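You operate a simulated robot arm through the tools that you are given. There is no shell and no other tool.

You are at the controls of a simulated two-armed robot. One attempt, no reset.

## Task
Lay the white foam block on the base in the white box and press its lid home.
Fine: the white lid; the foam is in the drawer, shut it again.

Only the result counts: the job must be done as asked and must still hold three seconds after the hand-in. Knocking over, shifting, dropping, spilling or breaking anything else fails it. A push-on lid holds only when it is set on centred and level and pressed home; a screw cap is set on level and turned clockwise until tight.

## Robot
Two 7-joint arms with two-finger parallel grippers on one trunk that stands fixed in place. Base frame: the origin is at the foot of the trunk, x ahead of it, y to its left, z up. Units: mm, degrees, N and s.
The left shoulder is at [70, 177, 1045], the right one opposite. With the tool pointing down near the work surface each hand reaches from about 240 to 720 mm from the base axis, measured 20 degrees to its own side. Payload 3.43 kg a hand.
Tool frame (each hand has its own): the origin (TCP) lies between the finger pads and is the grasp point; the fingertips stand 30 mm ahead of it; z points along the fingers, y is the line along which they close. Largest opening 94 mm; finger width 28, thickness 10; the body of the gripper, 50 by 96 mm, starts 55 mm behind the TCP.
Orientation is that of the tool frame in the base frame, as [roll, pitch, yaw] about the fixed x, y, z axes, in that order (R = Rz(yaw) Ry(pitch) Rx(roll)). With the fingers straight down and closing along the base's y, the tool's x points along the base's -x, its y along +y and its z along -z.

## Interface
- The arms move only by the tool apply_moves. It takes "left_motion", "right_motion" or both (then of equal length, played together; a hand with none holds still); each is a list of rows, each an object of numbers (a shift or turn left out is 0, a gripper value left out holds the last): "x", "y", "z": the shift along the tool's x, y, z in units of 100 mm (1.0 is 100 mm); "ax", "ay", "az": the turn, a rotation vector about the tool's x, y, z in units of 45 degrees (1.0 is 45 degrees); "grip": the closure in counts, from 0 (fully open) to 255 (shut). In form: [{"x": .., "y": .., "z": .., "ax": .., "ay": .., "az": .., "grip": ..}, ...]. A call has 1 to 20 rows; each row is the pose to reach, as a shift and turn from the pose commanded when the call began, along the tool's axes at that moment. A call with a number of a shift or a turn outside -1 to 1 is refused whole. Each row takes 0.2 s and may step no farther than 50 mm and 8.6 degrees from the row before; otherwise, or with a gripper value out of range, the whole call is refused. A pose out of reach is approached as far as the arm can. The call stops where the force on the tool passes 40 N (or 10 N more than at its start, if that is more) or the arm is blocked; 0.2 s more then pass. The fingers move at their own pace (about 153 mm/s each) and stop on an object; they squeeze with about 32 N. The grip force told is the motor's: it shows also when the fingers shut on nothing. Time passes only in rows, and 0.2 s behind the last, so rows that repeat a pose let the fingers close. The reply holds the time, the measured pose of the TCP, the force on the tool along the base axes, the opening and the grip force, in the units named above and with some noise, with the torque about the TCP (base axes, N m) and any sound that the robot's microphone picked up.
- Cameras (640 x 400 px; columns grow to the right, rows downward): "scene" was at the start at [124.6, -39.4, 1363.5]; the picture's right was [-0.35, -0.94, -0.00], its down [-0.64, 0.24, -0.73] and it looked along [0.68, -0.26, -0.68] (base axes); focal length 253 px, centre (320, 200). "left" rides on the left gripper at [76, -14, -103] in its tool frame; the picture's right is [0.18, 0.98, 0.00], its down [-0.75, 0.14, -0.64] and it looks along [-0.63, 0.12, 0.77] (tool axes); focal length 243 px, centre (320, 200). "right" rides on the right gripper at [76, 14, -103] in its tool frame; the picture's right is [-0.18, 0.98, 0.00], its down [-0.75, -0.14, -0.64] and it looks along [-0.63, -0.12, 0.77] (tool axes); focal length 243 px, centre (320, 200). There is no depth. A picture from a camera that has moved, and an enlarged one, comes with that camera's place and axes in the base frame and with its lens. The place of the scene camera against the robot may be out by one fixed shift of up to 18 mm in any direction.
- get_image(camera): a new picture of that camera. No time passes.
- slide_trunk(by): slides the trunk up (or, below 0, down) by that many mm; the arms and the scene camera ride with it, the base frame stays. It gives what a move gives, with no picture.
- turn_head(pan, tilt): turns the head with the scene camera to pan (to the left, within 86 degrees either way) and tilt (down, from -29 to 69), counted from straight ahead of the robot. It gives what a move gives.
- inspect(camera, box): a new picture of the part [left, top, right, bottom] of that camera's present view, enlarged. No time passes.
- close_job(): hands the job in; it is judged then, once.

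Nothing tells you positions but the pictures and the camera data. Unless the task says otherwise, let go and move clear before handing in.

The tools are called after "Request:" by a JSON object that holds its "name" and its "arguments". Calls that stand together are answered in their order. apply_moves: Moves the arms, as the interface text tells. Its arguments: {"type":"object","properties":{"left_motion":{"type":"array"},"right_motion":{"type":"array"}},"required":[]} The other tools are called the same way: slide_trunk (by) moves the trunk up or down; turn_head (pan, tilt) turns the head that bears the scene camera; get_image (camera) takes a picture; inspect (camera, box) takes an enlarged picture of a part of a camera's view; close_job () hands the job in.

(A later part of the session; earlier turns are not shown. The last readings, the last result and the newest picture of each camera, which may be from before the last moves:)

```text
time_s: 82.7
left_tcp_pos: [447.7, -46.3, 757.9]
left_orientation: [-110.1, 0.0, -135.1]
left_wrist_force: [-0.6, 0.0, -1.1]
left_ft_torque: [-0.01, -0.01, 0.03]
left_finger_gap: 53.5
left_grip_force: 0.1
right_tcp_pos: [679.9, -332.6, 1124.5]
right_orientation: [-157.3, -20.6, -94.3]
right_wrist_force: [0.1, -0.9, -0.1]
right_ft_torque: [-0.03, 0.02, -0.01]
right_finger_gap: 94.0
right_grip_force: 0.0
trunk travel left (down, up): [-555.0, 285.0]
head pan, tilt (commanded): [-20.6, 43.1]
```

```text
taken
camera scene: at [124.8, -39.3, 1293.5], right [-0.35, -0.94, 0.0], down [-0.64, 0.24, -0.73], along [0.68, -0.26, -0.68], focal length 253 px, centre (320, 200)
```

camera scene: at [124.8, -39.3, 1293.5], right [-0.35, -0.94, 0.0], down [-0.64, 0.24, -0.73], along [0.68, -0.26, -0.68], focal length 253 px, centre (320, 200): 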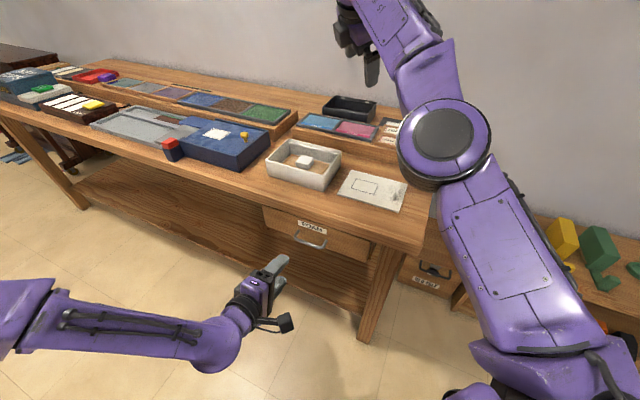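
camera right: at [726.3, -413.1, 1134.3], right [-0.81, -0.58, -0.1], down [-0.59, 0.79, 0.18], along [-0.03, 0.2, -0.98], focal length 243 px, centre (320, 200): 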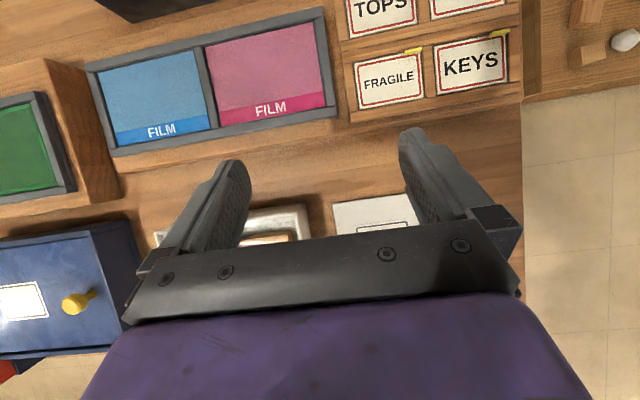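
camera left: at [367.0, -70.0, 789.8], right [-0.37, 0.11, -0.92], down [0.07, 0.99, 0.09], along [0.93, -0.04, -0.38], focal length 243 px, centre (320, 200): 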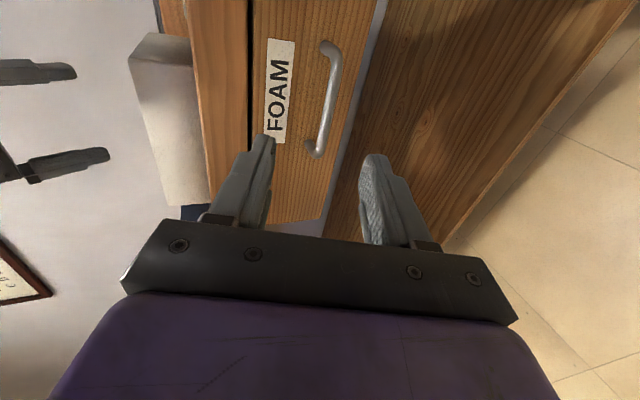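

That was it: the wrist roll was at its limit. I'll continue rolling the remaining 135° so the fingers still close along the lid's long axis, now in the wrist's comfortable range.

Request:
{"name": "apply_moves", "arguments": {"right_motion": [{"az": 0.1}, {"az": 0.25}, {"az": 0.4}, {"az": 0.55}, {"az": 0.7}, {"az": 0.85}, {"az": 1.0}, {"az": 1.0}]}}

Request:
{"name": "apply_moves", "arguments": {"right_motion": [{"az": 0.1}, {"az": 0.25}, {"az": 0.4}, {"az": 0.55}, {"az": 0.7}, {"az": 0.85}, {"az": 1.0}, {"az": 1.0}]}}

Request:
{"name": "apply_moves", "arguments": {"right_motion": [{"az": 0.1}, {"az": 0.25}, {"az": 0.4}, {"az": 0.55}, {"az": 0.7}, {"az": 0.85}, {"az": 1.0}, {"az": 1.0}]}}

Request:
{"name": "get_image", "arguments": {"camera": "scene"}}

Request:
{"name": "get_image", "arguments": {"camera": "right"}}

```text
time_s: 84.5
left_tcp_pos: [449.4, -46.2, 758.7]
left_orientation: [-110.1, 0.0, -135.1]
left_wrist_force: [0.4, -0.9, 0.9]
left_ft_torque: [0.0, 0.01, 0.01]
left_finger_gap: 53.5
left_grip_force: 0.1
right_tcp_pos: [678.6, -332.5, 1124.7]
right_orientation: [-149.9, 0.3, -135.1]
right_wrist_force: [-0.5, 0.3, 0.1]
right_ft_torque: [0.0, 0.02, 0.0]
right_finger_gap: 94.0
right_grip_force: 0.2
trunk travel left (down, up): [-555.0, 285.0]
head pan, tilt (commanded): [-20.6, 43.1]
```

```text
time_s: 86.3
left_tcp_pos: [449.1, -47.0, 757.3]
left_orientation: [-110.1, 0.0, -135.0]
left_wrist_force: [0.1, 0.5, 0.0]
left_ft_torque: [0.0, 0.01, 0.01]
left_finger_gap: 53.5
left_grip_force: 0.1
right_tcp_pos: [680.3, -331.6, 1124.6]
right_orientation: [-157.8, 21.1, -176.1]
right_wrist_force: [-0.5, 0.1, 0.0]
right_ft_torque: [0.02, 0.0, 0.01]
right_finger_gap: 93.9
right_grip_force: 0.2
trunk travel left (down, up): [-555.0, 285.0]
head pan, tilt (commanded): [-20.6, 43.1]
```

```text
time_s: 88.1
left_tcp_pos: [449.8, -46.6, 758.0]
left_orientation: [-110.1, 0.0, -135.1]
left_wrist_force: [0.4, -0.4, -0.4]
left_ft_torque: [0.0, -0.02, -0.02]
left_finger_gap: 53.7
left_grip_force: 0.0
right_tcp_pos: [682.5, -326.4, 1126.2]
right_orientation: [-178.4, 30.7, 138.9]
right_wrist_force: [0.0, 0.3, 0.3]
right_ft_torque: [0.04, -0.01, 0.0]
right_finger_gap: 94.2
right_grip_force: 0.1
right hand out of reach, approached as far as the arm can: row 7, 8
trunk travel left (down, up): [-555.0, 285.0]
head pan, tilt (commanded): [-20.6, 43.1]
```

```text
taken
camera scene: at [124.8, -39.6, 1293.5], right [-0.35, -0.94, 0.0], down [-0.64, 0.24, -0.73], along [0.68, -0.26, -0.68], focal length 253 px, centre (320, 200)
```

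scene: 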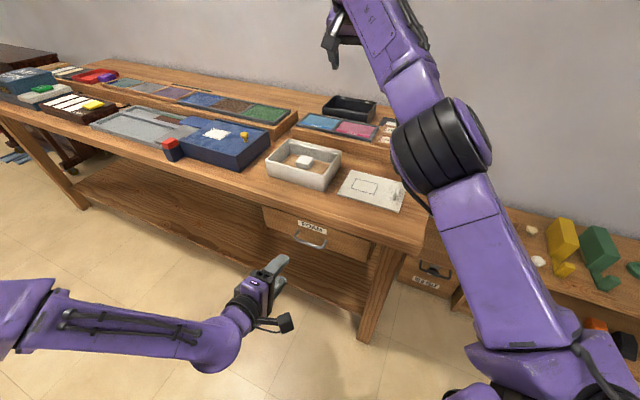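

```text
taken
camera right: at [605.1, -235.5, 1175.6], right [0.78, 0.63, 0.07], down [0.16, -0.3, 0.94], along [0.61, -0.72, -0.33], focal length 243 px, centre (320, 200)
```

right: 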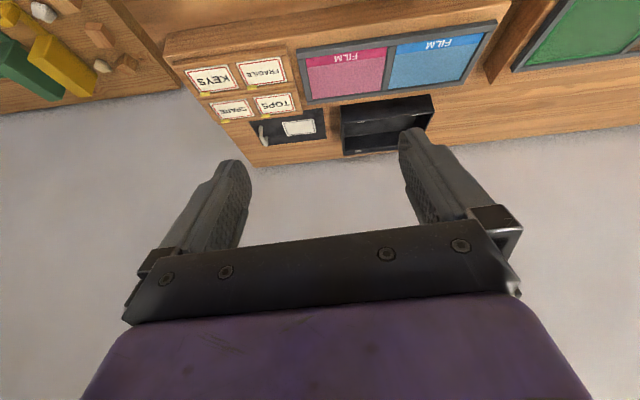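

The elbow has swung to a fresh posture, and the last few degrees were limited only by reach at this height. I'll bring the hand down and in toward the lid handle.

Request:
{"name": "apply_moves", "arguments": {"right_motion": [{"x": 0.06, "y": -0.07, "z": 0.08}, {"x": 0.17, "y": -0.19, "z": 0.2}, {"x": 0.28, "y": -0.31, "z": 0.34}, {"x": 0.39, "y": -0.43, "z": 0.48}, {"x": 0.48, "y": -0.54, "z": 0.59}, {"x": 0.48, "y": -0.54, "z": 0.59}]}}

Request:
{"name": "get_image", "arguments": {"camera": "scene"}}

Request:
{"name": "get_image", "arguments": {"camera": "right"}}

```text
time_s: 89.5
left_tcp_pos: [449.1, -47.0, 757.3]
left_orientation: [-110.1, 0.0, -135.0]
left_wrist_force: [-0.1, 1.1, -0.5]
left_ft_torque: [0.01, -0.01, 0.01]
left_finger_gap: 53.3
left_grip_force: 0.1
right_tcp_pos: [635.2, -357.4, 1053.3]
right_orientation: [-178.3, 31.0, 139.1]
right_wrist_force: [-0.5, 0.4, 0.8]
right_ft_torque: [0.01, 0.01, 0.0]
right_finger_gap: 94.1
right_grip_force: 0.0
right hand out of reach, approached as far as the arm can: row 1, 2
trunk travel left (down, up): [-555.0, 285.0]
head pan, tilt (commanded): [-20.6, 43.1]
```

```text
taken
camera scene: at [124.3, -37.6, 1293.6], right [-0.35, -0.94, 0.0], down [-0.64, 0.24, -0.73], along [0.68, -0.26, -0.68], focal length 253 px, centre (320, 200)
```

scene: 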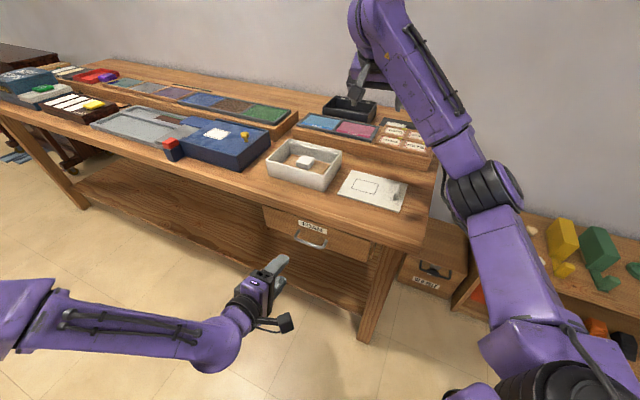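

```text
taken
camera right: at [559.0, -268.7, 1102.3], right [0.77, 0.63, 0.07], down [0.16, -0.3, 0.94], along [0.61, -0.72, -0.33], focal length 243 px, centre (320, 200)
```

right: 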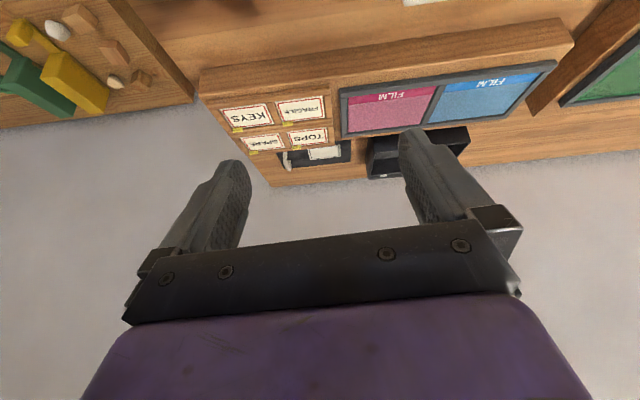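

Moving normally now. I'll correct the few degrees of orientation error and continue toward the approach point over the lid handle.

Request:
{"name": "apply_moves", "arguments": {"right_motion": [{"x": 0.08, "y": -0.06, "z": 0.05, "ax": 0.003, "ay": 0.008, "az": 0.025}, {"x": 0.22, "y": -0.18, "z": 0.14, "ax": 0.006, "ay": 0.016, "az": 0.05}, {"x": 0.36, "y": -0.3, "z": 0.23, "ax": 0.009, "ay": 0.0245, "az": 0.077}, {"x": 0.5, "y": -0.42, "z": 0.32, "ax": 0.009, "ay": 0.0245, "az": 0.077}, {"x": 0.62, "y": -0.52, "z": 0.4, "ax": 0.009, "ay": 0.0245, "az": 0.077}, {"x": 0.64, "y": -0.54, "z": 0.41, "ax": 0.009, "ay": 0.0245, "az": 0.077}]}}

Request:
{"name": "get_image", "arguments": {"camera": "right"}}

Request:
{"name": "get_image", "arguments": {"camera": "scene"}}

```text
time_s: 90.9
left_tcp_pos: [448.6, -46.4, 757.2]
left_orientation: [-110.1, -0.2, -135.1]
left_wrist_force: [0.3, -0.3, -0.2]
left_ft_torque: [0.0, -0.02, 0.03]
left_finger_gap: 53.6
left_grip_force: 0.0
right_tcp_pos: [574.5, -377.8, 987.6]
right_orientation: [180.0, 29.8, 135.0]
right_wrist_force: [0.1, 0.4, 0.0]
right_ft_torque: [-0.01, 0.0, 0.0]
right_finger_gap: 93.9
right_grip_force: 0.2
trunk travel left (down, up): [-555.0, 285.0]
head pan, tilt (commanded): [-20.6, 43.1]
```

```text
taken
camera right: at [503.0, -285.5, 1039.4], right [0.81, 0.58, 0.09], down [0.14, -0.34, 0.93], along [0.57, -0.74, -0.35], focal length 243 px, centre (320, 200)
```

right: 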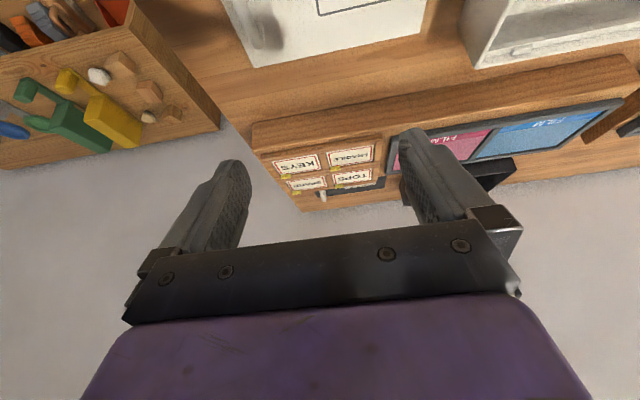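

```text
taken
camera scene: at [124.7, -39.0, 1293.6], right [-0.35, -0.94, 0.0], down [-0.64, 0.24, -0.73], along [0.68, -0.26, -0.68], focal length 253 px, centre (320, 200)
```

scene: 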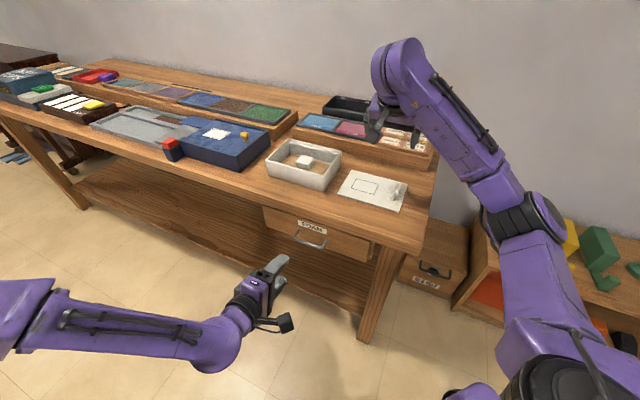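

Orientation is exact now. I'm moving to about 90 mm short of the handle along the tool axis.

Request:
{"name": "apply_moves", "arguments": {"right_motion": [{"x": 0.1, "y": -0.07, "z": 0.05}, {"x": 0.28, "y": -0.2, "z": 0.15}, {"x": 0.46, "y": -0.32, "z": 0.25}, {"x": 0.62, "y": -0.43, "z": 0.34}, {"x": 0.696, "y": -0.484, "z": 0.378}, {"x": 0.696, "y": -0.484, "z": 0.378}]}}

Request:
{"name": "get_image", "arguments": {"camera": "right"}}

Request:
{"name": "inspect", "arguments": {"camera": "right", "box": [200, 20, 440, 170]}}

Request:
{"name": "inspect", "arguments": {"camera": "scene", "box": [330, 130, 440, 220]}}

```text
time_s: 92.3
left_tcp_pos: [449.1, -46.1, 757.4]
left_orientation: [-110.2, 0.1, -135.2]
left_wrist_force: [-0.3, -0.1, -0.3]
left_ft_torque: [0.0, 0.01, -0.01]
left_finger_gap: 53.5
left_grip_force: 0.0
right_tcp_pos: [532.9, -388.7, 940.5]
right_orientation: [-179.7, 30.1, 135.2]
right_wrist_force: [0.6, 0.9, 0.1]
right_ft_torque: [-0.04, -0.02, 0.0]
right_finger_gap: 94.0
right_grip_force: 0.0
right hand out of reach, approached as far as the arm can: row 3, 4, 5, 6
trunk travel left (down, up): [-555.0, 285.0]
head pan, tilt (commanded): [-20.6, 43.1]
```

```text
taken
camera right: at [460.8, -297.1, 991.4], right [0.81, 0.58, 0.09], down [0.14, -0.33, 0.93], along [0.57, -0.74, -0.35], focal length 243 px, centre (320, 200)
```

right: 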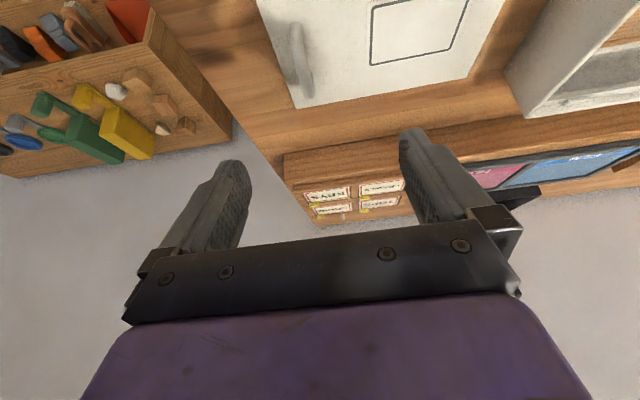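

```text
2.67 times, centred on (320, 95) of right
camera zoom: at [460.8, -297.1, 991.4], right [0.81, 0.58, 0.09], down [0.14, -0.33, 0.93], along [0.57, -0.74, -0.35], focal length 647 px, centre (320, 480)
```

zoom: 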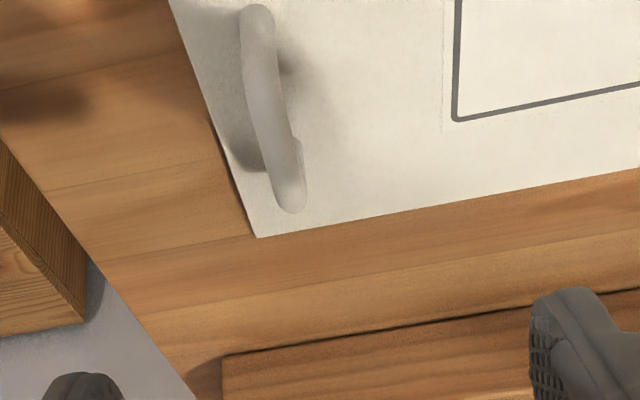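

```text
4.44 times, centred on (385, 175) of scene
camera zoom: at [124.5, -39.2, 1293.6], right [-0.35, -0.94, 0.0], down [-0.64, 0.24, -0.73], along [0.68, -0.26, -0.68], focal length 1126 px, centre (31, 311)
```

zoom: 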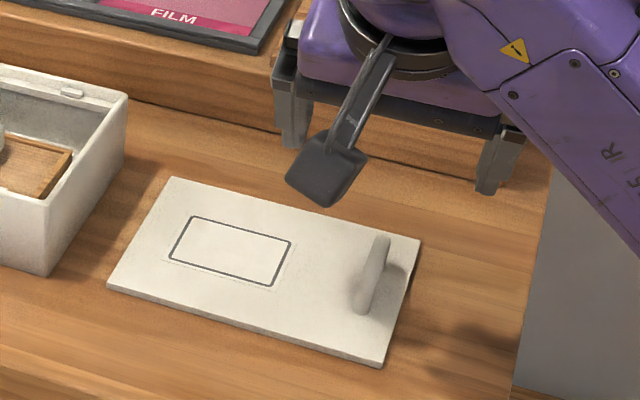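

The handle bar looks lower than I first thought, about z 820 at (547,-414). I'll come down in stages with the fingers wide open around it, checking the images as I go.

Request:
{"name": "apply_moves", "arguments": {"right_motion": [{"x": 0.05, "y": -0.01, "z": 0.12}, {"x": 0.1, "y": -0.03, "z": 0.28}, {"x": 0.16, "y": -0.04, "z": 0.42}, {"x": 0.2, "y": -0.05, "z": 0.55}, {"x": 0.2, "y": -0.05, "z": 0.55}]}}

Request:
{"name": "get_image", "arguments": {"camera": "right"}}

Request:
{"name": "inspect", "arguments": {"camera": "right", "box": [200, 20, 440, 170]}}

Request:
{"name": "inspect", "arguments": {"camera": "scene", "box": [330, 130, 440, 220]}}

```text
time_s: 93.5
left_tcp_pos: [448.8, -46.9, 756.4]
left_orientation: [-110.2, 0.0, -135.2]
left_wrist_force: [0.0, 0.2, 0.6]
left_ft_torque: [-0.02, 0.01, 0.0]
left_finger_gap: 53.6
left_grip_force: 0.1
right_tcp_pos: [544.2, -377.6, 927.0]
right_orientation: [-179.5, 29.9, 135.2]
right_wrist_force: [0.0, -0.2, -0.5]
right_ft_torque: [-0.03, 0.0, -0.01]
right_finger_gap: 94.2
right_grip_force: 0.1
right hand out of reach, approached as far as the arm can: row 1, 2, 3, 4, 5
trunk travel left (down, up): [-555.0, 285.0]
head pan, tilt (commanded): [-20.6, 43.1]
```

```text
taken
camera right: at [472.9, -285.2, 978.5], right [0.81, 0.58, 0.08], down [0.14, -0.33, 0.93], along [0.57, -0.74, -0.35], focal length 243 px, centre (320, 200)
```

right: 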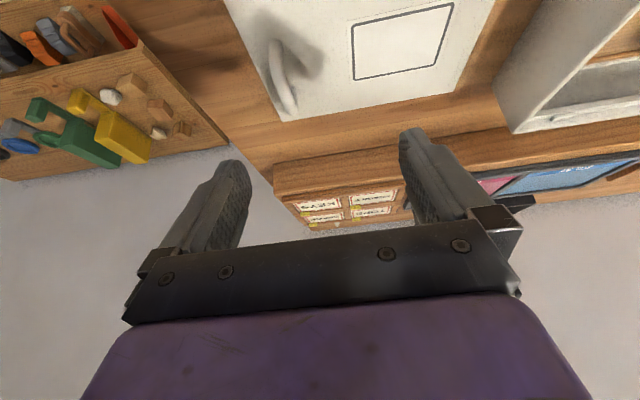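

```text
2.67 times, centred on (320, 95) of right
camera zoom: at [472.9, -285.2, 978.5], right [0.81, 0.58, 0.08], down [0.14, -0.33, 0.93], along [0.57, -0.74, -0.35], focal length 647 px, centre (320, 480)
```

zoom: 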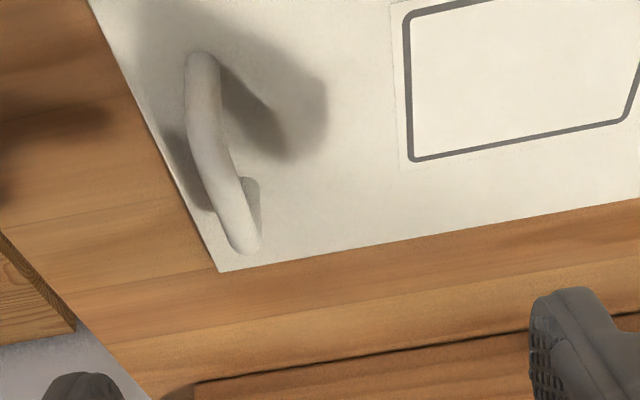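

```text
4.44 times, centred on (385, 175) of scene
camera zoom: at [124.8, -39.2, 1293.5], right [-0.35, -0.94, 0.0], down [-0.64, 0.24, -0.73], along [0.68, -0.26, -0.68], focal length 1126 px, centre (31, 311)
```

zoom: 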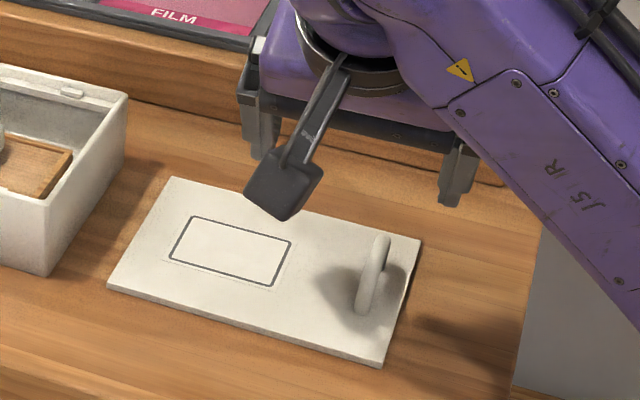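

A joint limit is blocking the elbow posture the arm drifted into. I'll take the hand up, out of the lean and back to its natural yaw, then approach the lid from a clean posture.

Request:
{"name": "apply_moves", "arguments": {"right_motion": [{"x": -0.02, "y": -0.01, "z": -0.12, "ay": 0.08}, {"x": -0.05, "y": -0.03, "z": -0.3, "ay": 0.2}, {"x": -0.08, "y": -0.05, "z": -0.5, "ay": 0.33}, {"x": -0.12, "y": -0.08, "z": -0.7, "ay": 0.46}, {"x": -0.15, "y": -0.1, "z": -0.9, "ay": 0.58}, {"x": -0.17, "y": -0.11, "z": -1.0, "ay": 0.667}, {"x": -0.17, "y": -0.11, "z": -1.0, "ay": 0.667}]}}

Request:
{"name": "apply_moves", "arguments": {"right_motion": [{"az": -0.1}, {"az": -0.25}, {"az": -0.4}, {"az": -0.55}, {"az": -0.7}, {"az": -0.85}, {"az": -1.0}, {"az": -1.0}]}}

Request:
{"name": "get_image", "arguments": {"camera": "scene"}}

```text
time_s: 95.1
left_tcp_pos: [448.6, -46.3, 758.0]
left_orientation: [-110.1, -0.1, -135.0]
left_wrist_force: [-1.0, -0.6, -1.0]
left_ft_torque: [-0.01, -0.01, 0.04]
left_finger_gap: 53.7
left_grip_force: 0.0
right_tcp_pos: [528.0, -384.3, 1027.2]
right_orientation: [179.9, -0.3, 135.0]
right_wrist_force: [-0.4, 0.1, -0.1]
right_ft_torque: [0.0, 0.01, -0.01]
right_finger_gap: 93.9
right_grip_force: 0.0
right hand out of reach, approached as far as the arm can: row 1, 2, 3, 4, 5, 6, 7
trunk travel left (down, up): [-555.0, 285.0]
head pan, tilt (commanded): [-20.6, 43.1]
```

```text
time_s: 96.9
left_tcp_pos: [447.8, -45.7, 756.9]
left_orientation: [-110.1, -0.1, -135.0]
left_wrist_force: [0.1, -0.5, 0.1]
left_ft_torque: [0.0, -0.01, 0.0]
left_finger_gap: 53.4
left_grip_force: 0.0
right_tcp_pos: [526.3, -384.7, 1027.3]
right_orientation: [179.8, -0.3, -179.9]
right_wrist_force: [0.3, -0.1, 0.0]
right_ft_torque: [-0.01, -0.03, 0.02]
right_finger_gap: 94.0
right_grip_force: 0.1
trunk travel left (down, up): [-555.0, 285.0]
head pan, tilt (commanded): [-20.6, 43.1]
```

```text
taken
camera scene: at [124.6, -39.2, 1293.5], right [-0.35, -0.94, 0.0], down [-0.64, 0.24, -0.73], along [0.68, -0.26, -0.68], focal length 253 px, centre (320, 200)
```

scene: 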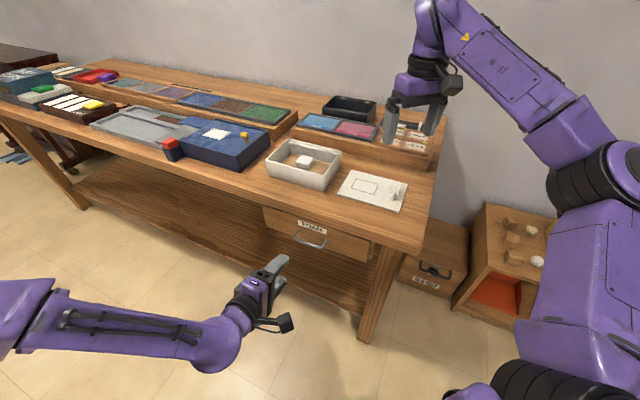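

The arm is back in a clean posture. A lean of 18° is enough to reach the box with the lid, so I'll set yaw 135° and an 18° lean and see if this posture holds.

Request:
{"name": "apply_moves", "arguments": {"right_motion": [{"az": 0.1}, {"az": 0.25}, {"az": 0.4}, {"az": 0.55}, {"az": 0.7}, {"az": 0.85}, {"az": 1.0}, {"az": 1.0}]}}

Request:
{"name": "apply_moves", "arguments": {"right_motion": [{"ay": -0.08}, {"ay": -0.2}, {"ay": -0.32}, {"ay": -0.4}, {"ay": -0.4}]}}

Request:
{"name": "apply_moves", "arguments": {"right_motion": [{"z": 0.1}, {"z": 0.25}, {"z": 0.4}, {"z": 0.55}, {"z": 0.6}, {"z": 0.6}]}}

Request:
{"name": "get_image", "arguments": {"camera": "right"}}

Request:
{"name": "get_image", "arguments": {"camera": "scene"}}

```text
time_s: 98.7
left_tcp_pos: [448.9, -45.6, 757.8]
left_orientation: [-110.1, 0.0, -135.1]
left_wrist_force: [0.4, -1.2, -0.1]
left_ft_torque: [-0.02, 0.0, -0.01]
left_finger_gap: 53.7
left_grip_force: 0.0
right_tcp_pos: [526.8, -385.0, 1028.2]
right_orientation: [-179.9, -0.3, 134.9]
right_wrist_force: [-0.1, -0.1, -0.2]
right_ft_torque: [0.05, 0.0, 0.01]
right_finger_gap: 94.0
right_grip_force: 0.1
trunk travel left (down, up): [-555.0, 285.0]
head pan, tilt (commanded): [-20.6, 43.1]
```

```text
time_s: 99.9
left_tcp_pos: [449.6, -47.1, 756.0]
left_orientation: [-110.1, 0.0, -135.1]
left_wrist_force: [0.3, 0.5, 0.3]
left_ft_torque: [-0.03, 0.0, 0.03]
left_finger_gap: 53.6
left_grip_force: 0.0
right_tcp_pos: [533.8, -395.3, 1028.4]
right_orientation: [180.0, 17.9, 135.1]
right_wrist_force: [0.6, 0.1, 0.1]
right_ft_torque: [0.01, 0.0, 0.0]
right_finger_gap: 93.8
right_grip_force: 0.1
right hand out of reach, approached as far as the arm can: row 1, 2, 3, 4, 5
trunk travel left (down, up): [-555.0, 285.0]
head pan, tilt (commanded): [-20.6, 43.1]
```

```text
time_s: 101.3
left_tcp_pos: [448.3, -46.6, 758.4]
left_orientation: [-110.1, 0.1, -135.1]
left_wrist_force: [0.1, 0.0, -0.3]
left_ft_torque: [0.02, 0.03, -0.01]
left_finger_gap: 53.2
left_grip_force: 0.1
right_tcp_pos: [546.3, -408.0, 971.9]
right_orientation: [-180.0, 17.6, 135.0]
right_wrist_force: [0.3, 0.6, 0.1]
right_ft_torque: [-0.01, 0.01, -0.01]
right_finger_gap: 93.9
right_grip_force: 0.1
trunk travel left (down, up): [-555.0, 285.0]
head pan, tilt (commanded): [-20.6, 43.1]
```

```text
taken
camera right: at [484.3, -325.1, 1047.2], right [0.82, 0.57, 0.06], down [0.27, -0.47, 0.84], along [0.51, -0.67, -0.54], focal length 243 px, centre (320, 200)
```

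right: 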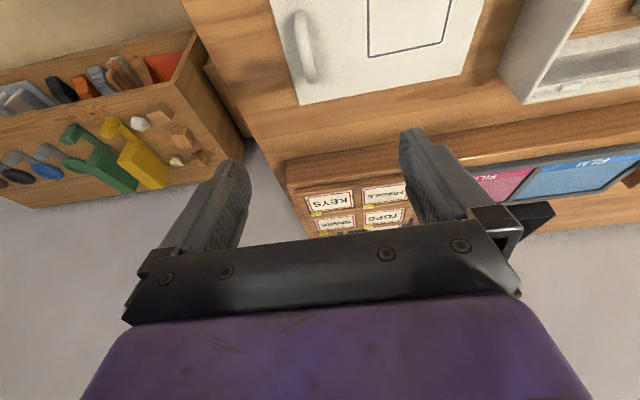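

```text
taken
camera scene: at [124.6, -39.3, 1293.5], right [-0.35, -0.94, 0.0], down [-0.64, 0.24, -0.73], along [0.68, -0.26, -0.68], focal length 253 px, centre (320, 200)
```

scene: 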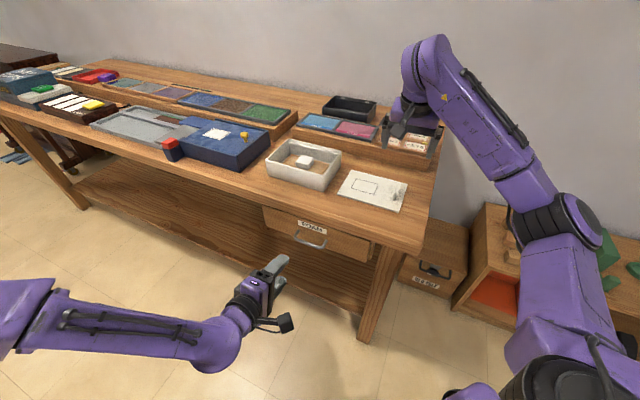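

At (546,-408,972) with an 18° lean and no blocking. I'm zooming in to refine the handle position.

Request:
{"name": "inspect", "arguments": {"camera": "right", "box": [220, 0, 420, 125]}}

Request:
{"name": "inspect", "arguments": {"camera": "scene", "box": [335, 150, 425, 220]}}

```text
3.20 times, centred on (320, 62) of right
camera zoom: at [484.3, -325.1, 1047.2], right [0.82, 0.57, 0.06], down [0.27, -0.47, 0.84], along [0.51, -0.67, -0.54], focal length 776 px, centre (320, 640)
```

zoom: 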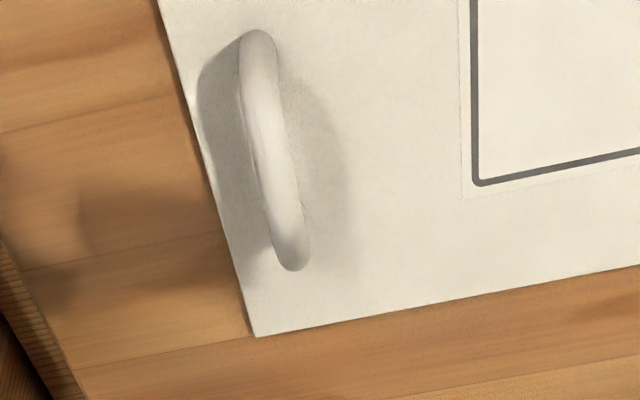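

```text
5.71 times, centred on (380, 185) of scene
camera zoom: at [124.6, -39.3, 1293.5], right [-0.35, -0.94, 0.0], down [-0.64, 0.24, -0.73], along [0.68, -0.26, -0.68], focal length 1448 px, centre (-23, 286)
```

zoom: 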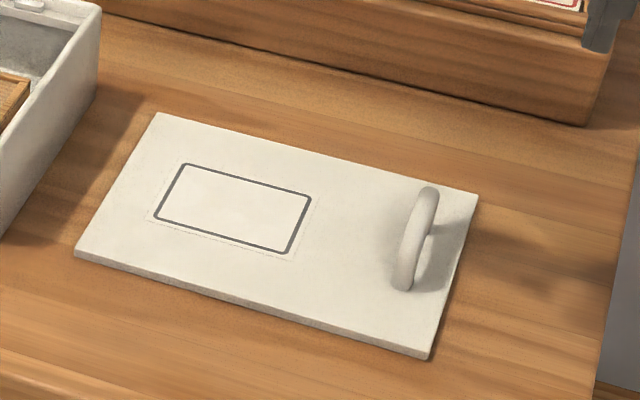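

Both cameras agree now: handle centre (547,-416), bar at z≈821. I'm lowering 90 mm straight down over it.

Request:
{"name": "apply_moves", "arguments": {"right_motion": [{"x": 0.04, "y": -0.01, "z": 0.13}, {"x": 0.1, "y": -0.02, "z": 0.32}, {"x": 0.16, "y": -0.03, "z": 0.52}, {"x": 0.22, "y": -0.04, "z": 0.7}, {"x": 0.275, "y": -0.05, "z": 0.867}, {"x": 0.275, "y": -0.05, "z": 0.867}]}}

Request:
{"name": "get_image", "arguments": {"camera": "right"}}

Request:
{"name": "inspect", "arguments": {"camera": "scene", "box": [335, 130, 435, 220]}}

Request:
{"name": "inspect", "arguments": {"camera": "right", "box": [200, 20, 460, 182]}}

```text
time_s: 102.7
left_tcp_pos: [448.2, -47.0, 757.9]
left_orientation: [-110.1, 0.1, -135.1]
left_wrist_force: [-0.1, 0.1, -0.4]
left_ft_torque: [0.02, 0.01, 0.04]
left_finger_gap: 53.6
left_grip_force: 0.0
right_tcp_pos: [552.1, -403.3, 902.6]
right_orientation: [-179.3, 17.5, 135.1]
right_wrist_force: [-0.6, -0.5, 0.2]
right_ft_torque: [0.03, -0.02, 0.01]
right_finger_gap: 94.0
right_grip_force: 0.0
right hand out of reach, approached as far as the arm can: row 4, 5, 6
trunk travel left (down, up): [-555.0, 285.0]
head pan, tilt (commanded): [-20.6, 43.1]
```

```text
taken
camera right: at [490.0, -321.5, 977.1], right [0.82, 0.57, 0.04], down [0.28, -0.47, 0.84], along [0.5, -0.68, -0.54], focal length 243 px, centre (320, 200)
```

right: 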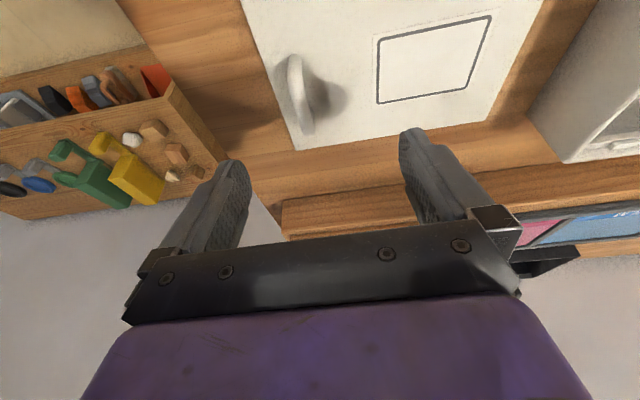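

```text
4.44 times, centred on (385, 175) of scene
camera zoom: at [124.4, -39.3, 1293.6], right [-0.35, -0.94, 0.0], down [-0.64, 0.24, -0.73], along [0.68, -0.26, -0.68], focal length 1126 px, centre (31, 311)
```

zoom: 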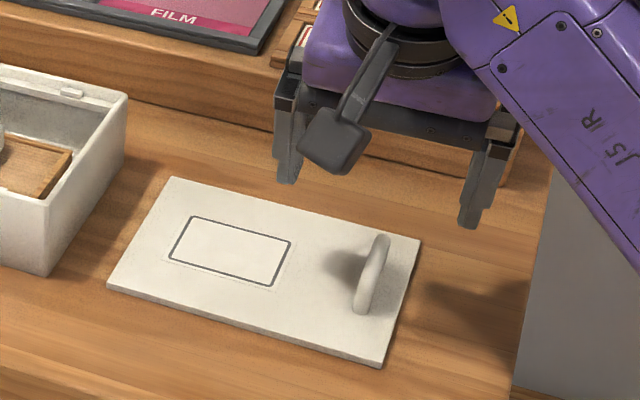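

```text
2.46 times, centred on (330, 101) of right
camera zoom: at [490.0, -321.5, 977.1], right [0.82, 0.57, 0.04], down [0.28, -0.47, 0.84], along [0.5, -0.68, -0.54], focal length 597 px, centre (295, 444)
```

zoom: 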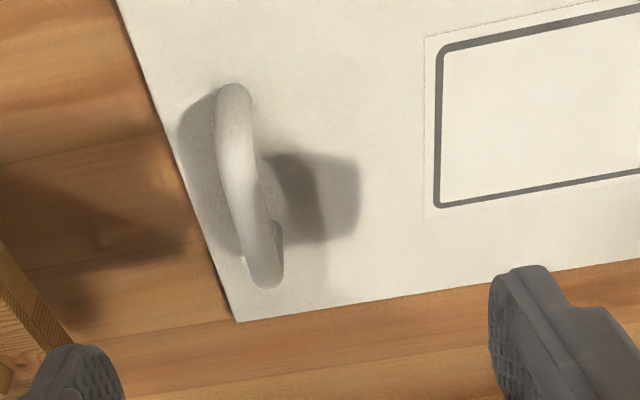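

It is blocked again near z 902, probably by the sideways elbow posture. I'll turn the head to see how the right arm is folded.

Request:
{"name": "turn_head", "arguments": {"pan": -50, "tilt": 35}}

Request:
{"name": "get_image", "arguments": {"camera": "scene"}}

```text
time_s: 103.6
left_tcp_pos: [448.8, -47.0, 757.8]
left_orientation: [-110.2, 0.0, -135.1]
left_wrist_force: [0.8, -0.9, 0.0]
left_ft_torque: [0.0, 0.01, 0.05]
left_finger_gap: 53.5
left_grip_force: 0.0
right_tcp_pos: [551.7, -405.1, 901.2]
right_orientation: [-179.3, 17.6, 135.2]
right_wrist_force: [0.5, 0.0, 0.4]
right_ft_torque: [0.02, 0.0, 0.01]
right_finger_gap: 93.9
right_grip_force: 0.1
trunk travel left (down, up): [-555.0, 285.0]
head pan, tilt (commanded): [-50.0, 35.0]
```

```text
taken
camera scene: at [103.8, -77.5, 1305.6], right [-0.77, -0.64, 0.0], down [-0.37, 0.44, -0.82], along [0.53, -0.63, -0.57], focal length 253 px, centre (320, 200)
```

scene: 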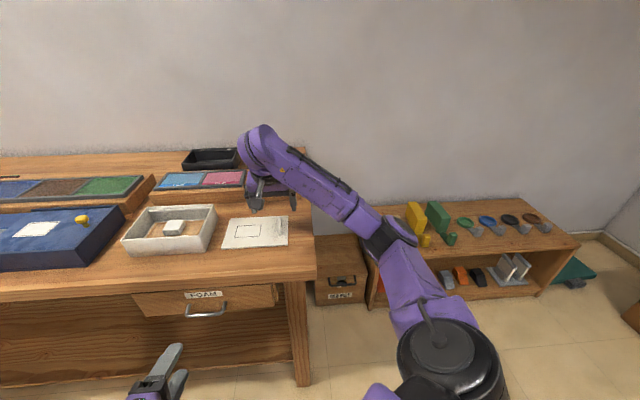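

The upper arm runs out level to the right with a low elbow. Raising the trunk will let the forearm slope down instead, so I'll raise it 120 mm (both hands are clear above and beside the table) and try the descent again.

Request:
{"name": "slide_trunk", "arguments": {"by": 120}}

Request:
{"name": "apply_moves", "arguments": {"right_motion": [{"x": 0.04, "y": -0.02, "z": 0.13}, {"x": 0.1, "y": -0.04, "z": 0.32}, {"x": 0.16, "y": -0.06, "z": 0.52}, {"x": 0.22, "y": -0.08, "z": 0.7}, {"x": 0.275, "y": -0.1, "z": 0.867}, {"x": 0.275, "y": -0.1, "z": 0.867}]}}

Request:
{"name": "get_image", "arguments": {"camera": "scene"}}

```text
time_s: 105.1
left_tcp_pos: [448.9, -46.0, 876.9]
left_orientation: [-110.1, 0.0, -135.1]
left_wrist_force: [0.3, -0.6, 0.7]
left_ft_torque: [-0.01, 0.0, -0.02]
left_finger_gap: 53.6
left_grip_force: 0.1
right_tcp_pos: [552.2, -404.9, 1021.1]
right_orientation: [-179.3, 17.5, 135.2]
right_wrist_force: [0.1, 0.2, 0.4]
right_ft_torque: [-0.01, 0.02, 0.0]
right_finger_gap: 94.1
right_grip_force: 0.1
trunk travel left (down, up): [-675.0, 165.0]
head pan, tilt (commanded): [-50.0, 35.0]
```

```text
time_s: 106.5
left_tcp_pos: [448.6, -46.1, 877.0]
left_orientation: [-110.2, 0.0, -135.2]
left_wrist_force: [0.9, 0.5, -0.3]
left_ft_torque: [0.05, -0.01, 0.01]
left_finger_gap: 53.4
left_grip_force: 0.1
right_tcp_pos: [563.9, -387.3, 993.4]
right_orientation: [-177.4, 16.9, 135.5]
right_wrist_force: [0.1, 0.1, -0.4]
right_ft_torque: [0.03, 0.02, -0.02]
right_finger_gap: 94.2
right_grip_force: 0.1
right hand out of reach, approached as far as the arm can: row 1, 2, 3, 4, 5, 6
trunk travel left (down, up): [-675.0, 165.0]
head pan, tilt (commanded): [-50.0, 35.0]
```

```text
taken
camera scene: at [103.6, -77.7, 1425.7], right [-0.77, -0.64, 0.0], down [-0.37, 0.44, -0.82], along [0.53, -0.63, -0.57], focal length 253 px, centre (320, 200)
```

scene: 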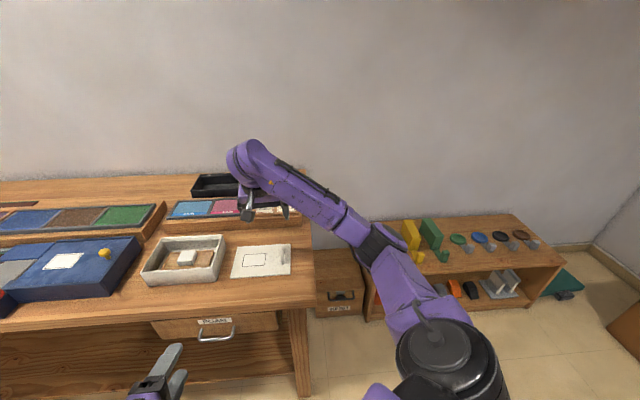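

Still blocked in this fold. I'll go back to the natural straight-down pose, come down first with natural yaw at low height, and only then turn and lean; that should keep the elbow comfortable.

Request:
{"name": "apply_moves", "arguments": {"right_motion": [{"ay": 0.08, "z": -0.1}, {"ay": 0.2, "z": -0.25, "y": -0.05}, {"ay": 0.3, "z": -0.4, "y": -0.1}, {"ay": 0.38, "z": -0.5, "y": -0.15}, {"ay": 0.38, "z": -0.5, "y": -0.15}]}}

Request:
{"name": "apply_moves", "arguments": {"right_motion": [{"az": -0.1}, {"az": -0.25}, {"az": -0.4}, {"az": -0.55}, {"az": -0.7}, {"az": -0.85}, {"az": -1.0}, {"az": -1.0}]}}

Request:
{"name": "apply_moves", "arguments": {"right_motion": [{"x": 0.15}, {"x": 0.4}, {"x": 0.65}, {"x": 0.9}, {"x": 1.0}, {"x": 1.0}]}}

Request:
{"name": "get_image", "arguments": {"camera": "scene"}}

```text
time_s: 107.7
left_tcp_pos: [448.0, -46.4, 877.2]
left_orientation: [-110.1, 0.0, -135.1]
left_wrist_force: [-0.6, -0.4, 0.4]
left_ft_torque: [0.02, 0.02, -0.01]
left_finger_gap: 53.3
left_grip_force: 0.0
right_tcp_pos: [539.2, -389.4, 1040.4]
right_orientation: [-179.3, 0.4, 135.3]
right_wrist_force: [-0.8, 0.0, -0.4]
right_ft_torque: [0.03, 0.06, -0.01]
right_finger_gap: 93.8
right_grip_force: 0.0
trunk travel left (down, up): [-675.0, 165.0]
head pan, tilt (commanded): [-50.0, 35.0]
```

```text
time_s: 109.5
left_tcp_pos: [448.7, -46.0, 877.6]
left_orientation: [-110.1, 0.0, -135.1]
left_wrist_force: [-0.1, 0.0, -0.2]
left_ft_torque: [0.04, 0.0, 0.02]
left_finger_gap: 53.5
left_grip_force: 0.1
right_tcp_pos: [538.8, -388.4, 1039.0]
right_orientation: [-179.3, -0.2, 179.9]
right_wrist_force: [-0.5, 0.6, -0.3]
right_ft_torque: [-0.03, 0.03, 0.0]
right_finger_gap: 94.1
right_grip_force: 0.1
trunk travel left (down, up): [-675.0, 165.0]
head pan, tilt (commanded): [-50.0, 35.0]
```

```text
time_s: 110.9
left_tcp_pos: [448.6, -46.0, 878.1]
left_orientation: [-110.2, 0.0, -135.1]
left_wrist_force: [1.4, -0.1, 1.0]
left_ft_torque: [0.01, -0.01, 0.01]
left_finger_gap: 53.6
left_grip_force: 0.2
right_tcp_pos: [441.1, -389.5, 1040.0]
right_orientation: [-179.3, -0.2, 180.0]
right_wrist_force: [0.1, -0.5, -0.4]
right_ft_torque: [0.01, 0.0, 0.02]
right_finger_gap: 93.9
right_grip_force: 0.0
trunk travel left (down, up): [-675.0, 165.0]
head pan, tilt (commanded): [-50.0, 35.0]
```

```text
taken
camera scene: at [103.8, -77.6, 1425.6], right [-0.77, -0.64, 0.0], down [-0.37, 0.44, -0.82], along [0.53, -0.63, -0.57], focal length 253 px, centre (320, 200)
```

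scene: 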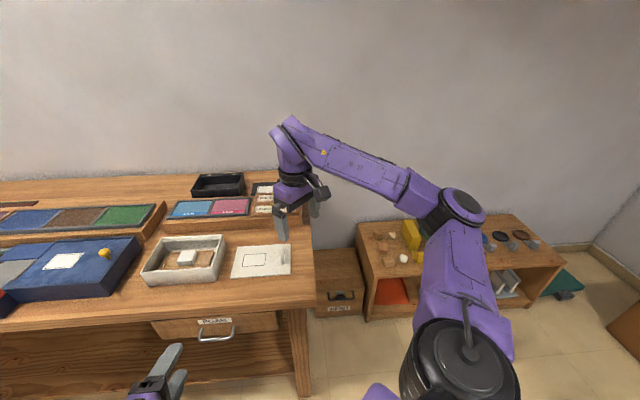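

Unblocked and in a relaxed posture. Now I lower with natural yaw to about z 930.

Request:
{"name": "apply_moves", "arguments": {"right_motion": [{"z": 0.12}, {"z": 0.32}, {"z": 0.54}, {"z": 0.76}, {"z": 0.95}, {"z": 1.0}]}}

Request:
{"name": "apply_moves", "arguments": {"right_motion": [{"az": 0.1}, {"az": 0.25}, {"az": 0.4}, {"az": 0.55}, {"az": 0.7}, {"az": 0.85}, {"az": 1.0}, {"az": 1.0}]}}

Request:
{"name": "get_image", "arguments": {"camera": "scene"}}

```text
time_s: 112.3
left_tcp_pos: [449.2, -46.3, 877.7]
left_orientation: [-110.1, 0.0, -135.0]
left_wrist_force: [-1.2, 0.8, 0.4]
left_ft_torque: [-0.02, -0.01, 0.01]
left_finger_gap: 53.4
left_grip_force: 0.0
right_tcp_pos: [439.4, -392.6, 939.9]
right_orientation: [-179.3, -0.1, 179.9]
right_wrist_force: [0.3, 0.0, -0.7]
right_ft_torque: [0.0, 0.01, 0.03]
right_finger_gap: 94.1
right_grip_force: 0.1
trunk travel left (down, up): [-675.0, 165.0]
head pan, tilt (commanded): [-50.0, 35.0]
```

```text
time_s: 114.1
left_tcp_pos: [448.7, -46.6, 877.3]
left_orientation: [-110.1, 0.1, -135.1]
left_wrist_force: [0.5, -0.7, 0.0]
left_ft_torque: [0.0, 0.0, 0.0]
left_finger_gap: 53.8
left_grip_force: 0.1
right_tcp_pos: [500.7, -408.8, 989.4]
right_orientation: [-179.1, 0.4, 134.9]
right_wrist_force: [0.2, 0.9, -0.5]
right_ft_torque: [-0.03, 0.0, -0.01]
right_finger_gap: 94.0
right_grip_force: 0.1
right hand out of reach, approached as far as the arm can: row 3, 4, 5, 6, 7, 8
trunk travel left (down, up): [-675.0, 165.0]
head pan, tilt (commanded): [-50.0, 35.0]
```

```text
taken
camera scene: at [103.3, -77.2, 1425.7], right [-0.77, -0.64, 0.0], down [-0.37, 0.44, -0.82], along [0.53, -0.63, -0.57], focal length 253 px, centre (320, 200)
```

scene: 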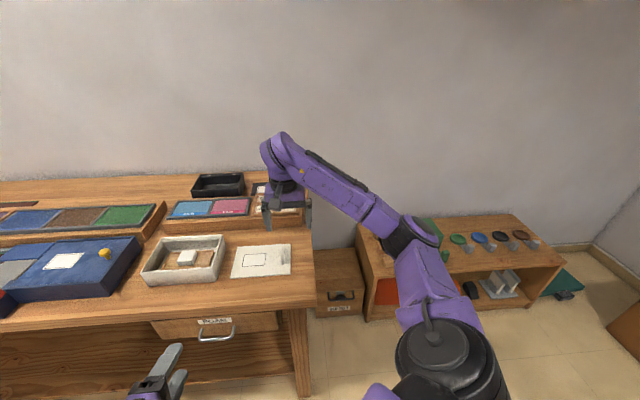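

I see: the wrist roll has only about 190° of range, and with the elbow flexed the usable end is yaw −45°, the one I used for the foam. I'll turn that way here, with the arm well flexed.

Request:
{"name": "apply_moves", "arguments": {"right_motion": [{"az": -0.15}, {"az": -0.33}, {"az": -0.51}, {"az": -0.69}, {"az": -0.87}, {"az": -1.0}]}}

Request:
{"name": "apply_moves", "arguments": {"right_motion": [{"az": -0.15}, {"az": -0.33}, {"az": -0.51}, {"az": -0.69}, {"az": -0.87}, {"az": -1.0}]}}

Request:
{"name": "apply_moves", "arguments": {"right_motion": [{"az": -0.15}, {"az": -0.33}, {"az": -0.51}, {"az": -0.69}, {"az": -0.87}, {"az": -1.0}]}}

Request:
{"name": "apply_moves", "arguments": {"right_motion": [{"az": -0.15}, {"az": -0.33}, {"az": -0.51}, {"az": -0.69}, {"az": -0.87}, {"az": -1.0}]}}

Request:
{"name": "get_image", "arguments": {"camera": "scene"}}

```text
time_s: 115.5
left_tcp_pos: [448.5, -45.5, 877.7]
left_orientation: [-110.0, 0.0, -135.1]
left_wrist_force: [0.4, 0.3, 0.3]
left_ft_torque: [-0.01, -0.01, 0.02]
left_finger_gap: 53.4
left_grip_force: 0.0
right_tcp_pos: [501.1, -408.6, 988.3]
right_orientation: [-179.4, -0.1, -179.9]
right_wrist_force: [-0.7, 0.6, 0.1]
right_ft_torque: [-0.01, -0.01, 0.01]
right_finger_gap: 93.9
right_grip_force: 0.0
trunk travel left (down, up): [-675.0, 165.0]
head pan, tilt (commanded): [-50.0, 35.0]
```

```text
time_s: 116.9
left_tcp_pos: [448.5, -45.4, 877.5]
left_orientation: [-110.2, 0.0, -135.1]
left_wrist_force: [-0.5, -0.4, 1.3]
left_ft_torque: [-0.02, 0.01, -0.02]
left_finger_gap: 53.5
left_grip_force: 0.0
right_tcp_pos: [502.5, -406.6, 988.3]
right_orientation: [-179.6, -0.6, -134.9]
right_wrist_force: [-0.9, 0.4, 0.4]
right_ft_torque: [-0.01, 0.04, 0.0]
right_finger_gap: 94.1
right_grip_force: 0.0
trunk travel left (down, up): [-675.0, 165.0]
head pan, tilt (commanded): [-50.0, 35.0]
```

```text
time_s: 118.3
left_tcp_pos: [448.5, -46.9, 877.3]
left_orientation: [-110.2, 0.0, -135.1]
left_wrist_force: [-0.7, 0.2, 0.8]
left_ft_torque: [0.01, -0.02, -0.03]
left_finger_gap: 53.8
left_grip_force: 0.0
right_tcp_pos: [501.5, -407.5, 988.8]
right_orientation: [179.8, -0.7, -89.9]
right_wrist_force: [-0.4, 0.4, -0.4]
right_ft_torque: [-0.01, -0.04, 0.03]
right_finger_gap: 94.2
right_grip_force: 0.1
trunk travel left (down, up): [-675.0, 165.0]
head pan, tilt (commanded): [-50.0, 35.0]
```

```text
time_s: 119.7
left_tcp_pos: [448.3, -45.8, 878.5]
left_orientation: [-110.1, 0.0, -135.1]
left_wrist_force: [0.6, -0.4, 0.6]
left_ft_torque: [0.0, -0.02, 0.02]
left_finger_gap: 53.5
left_grip_force: 0.1
right_tcp_pos: [502.1, -407.3, 988.8]
right_orientation: [179.4, -0.4, -44.9]
right_wrist_force: [0.2, -0.8, 0.8]
right_ft_torque: [0.04, -0.01, -0.01]
right_finger_gap: 94.0
right_grip_force: 0.0
trunk travel left (down, up): [-675.0, 165.0]
head pan, tilt (commanded): [-50.0, 35.0]
```

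```text
taken
camera scene: at [103.7, -77.6, 1425.7], right [-0.77, -0.64, 0.0], down [-0.37, 0.44, -0.82], along [0.53, -0.63, -0.57], focal length 253 px, centre (320, 200)
```

scene: 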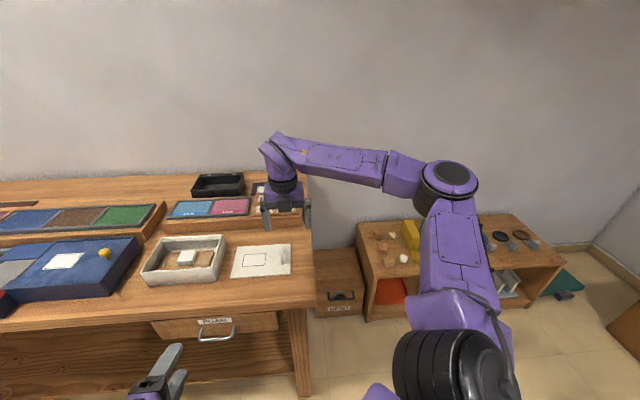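

Yaw −45° reached with the elbow high and no limits. Now I lean 22.5° toward the far side and begin the approach to the handle.

Request:
{"name": "apply_moves", "arguments": {"right_motion": [{"ay": 0.1}, {"ay": 0.22}, {"ay": 0.35}, {"ay": 0.45}, {"ay": 0.5}, {"ay": 0.5}]}}

Request:
{"name": "get_image", "arguments": {"camera": "right"}}

Request:
{"name": "inspect", "arguments": {"camera": "right", "box": [200, 0, 440, 150]}}

```text
time_s: 121.1
left_tcp_pos: [448.9, -47.3, 877.6]
left_orientation: [-110.2, 0.0, -135.1]
left_wrist_force: [-0.1, -0.6, 0.7]
left_ft_torque: [0.0, 0.01, -0.02]
left_finger_gap: 53.5
left_grip_force: 0.1
right_tcp_pos: [501.7, -406.8, 988.0]
right_orientation: [179.3, -22.8, -44.9]
right_wrist_force: [-0.1, -0.5, -0.3]
right_ft_torque: [0.01, 0.02, 0.0]
right_finger_gap: 94.2
right_grip_force: 0.2
trunk travel left (down, up): [-675.0, 165.0]
head pan, tilt (commanded): [-50.0, 35.0]
```

```text
taken
camera right: at [514.8, -438.5, 1113.4], right [-0.82, -0.57, -0.06], down [-0.56, 0.77, 0.3], along [-0.12, 0.28, -0.95], focal length 243 px, centre (320, 200)
```

right: 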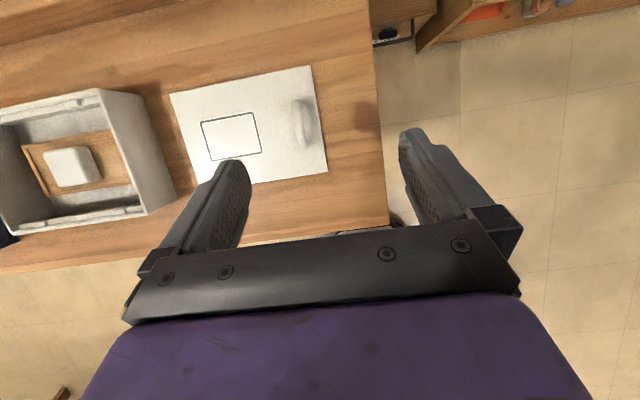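

```text
2.67 times, centred on (320, 75) of right
camera zoom: at [514.8, -438.5, 1113.4], right [-0.82, -0.57, -0.06], down [-0.56, 0.77, 0.3], along [-0.12, 0.28, -0.95], focal length 647 px, centre (320, 533)
```

zoom: 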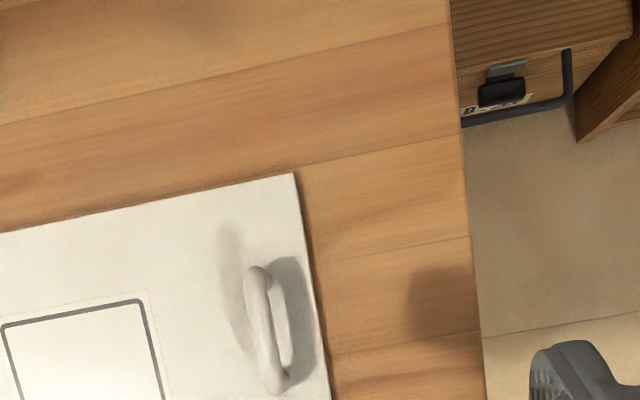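

The handle is at about (547.5,-415,827). I'll close in along the tool axis to roughly 45 mm short and trim the small roll error.

Request:
{"name": "apply_moves", "arguments": {"right_motion": [{"x": -0.02, "y": -0.03, "z": 0.12, "ax": 0.0156}, {"x": -0.06, "y": -0.07, "z": 0.32, "ax": 0.0156}, {"x": -0.1, "y": -0.11, "z": 0.54, "ax": 0.0156}, {"x": -0.15, "y": -0.15, "z": 0.76, "ax": 0.0156}, {"x": -0.19, "y": -0.18, "z": 0.95, "ax": 0.0156}, {"x": -0.2, "y": -0.19, "z": 1.0, "ax": 0.0156}, {"x": -0.2, "y": -0.19, "z": 1.0, "ax": 0.0156}]}}

Request:
{"name": "get_image", "arguments": {"camera": "right"}}

Request:
{"name": "inspect", "arguments": {"camera": "right", "box": [200, 30, 440, 180]}}

```text
time_s: 122.7
left_tcp_pos: [448.6, -46.9, 876.9]
left_orientation: [-110.0, 0.1, -135.1]
left_wrist_force: [-0.9, 0.3, 0.0]
left_ft_torque: [0.0, -0.01, -0.03]
left_finger_gap: 53.6
left_grip_force: 0.0
right_tcp_pos: [528.7, -408.6, 888.9]
right_orientation: [-180.0, -22.9, -44.8]
right_wrist_force: [0.4, -0.1, 0.2]
right_ft_torque: [0.0, 0.0, 0.01]
right_finger_gap: 93.8
right_grip_force: 0.0
trunk travel left (down, up): [-675.0, 165.0]
head pan, tilt (commanded): [-50.0, 35.0]
```

```text
taken
camera right: at [540.4, -442.0, 1012.6], right [-0.81, -0.58, -0.07], down [-0.57, 0.77, 0.3], along [-0.12, 0.28, -0.95], focal length 243 px, centre (320, 200)
```

right: 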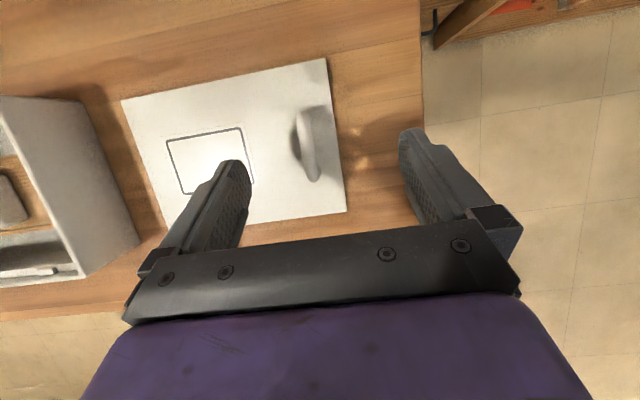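

```text
2.67 times, centred on (320, 105) of right
camera zoom: at [540.4, -442.0, 1012.6], right [-0.81, -0.58, -0.07], down [-0.57, 0.77, 0.3], along [-0.12, 0.28, -0.95], focal length 647 px, centre (320, 453)
```

zoom: 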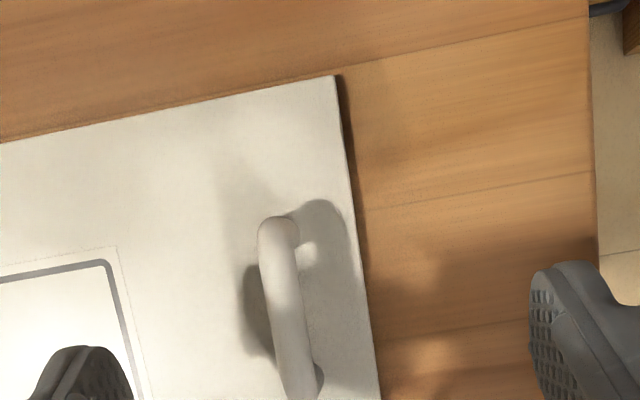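

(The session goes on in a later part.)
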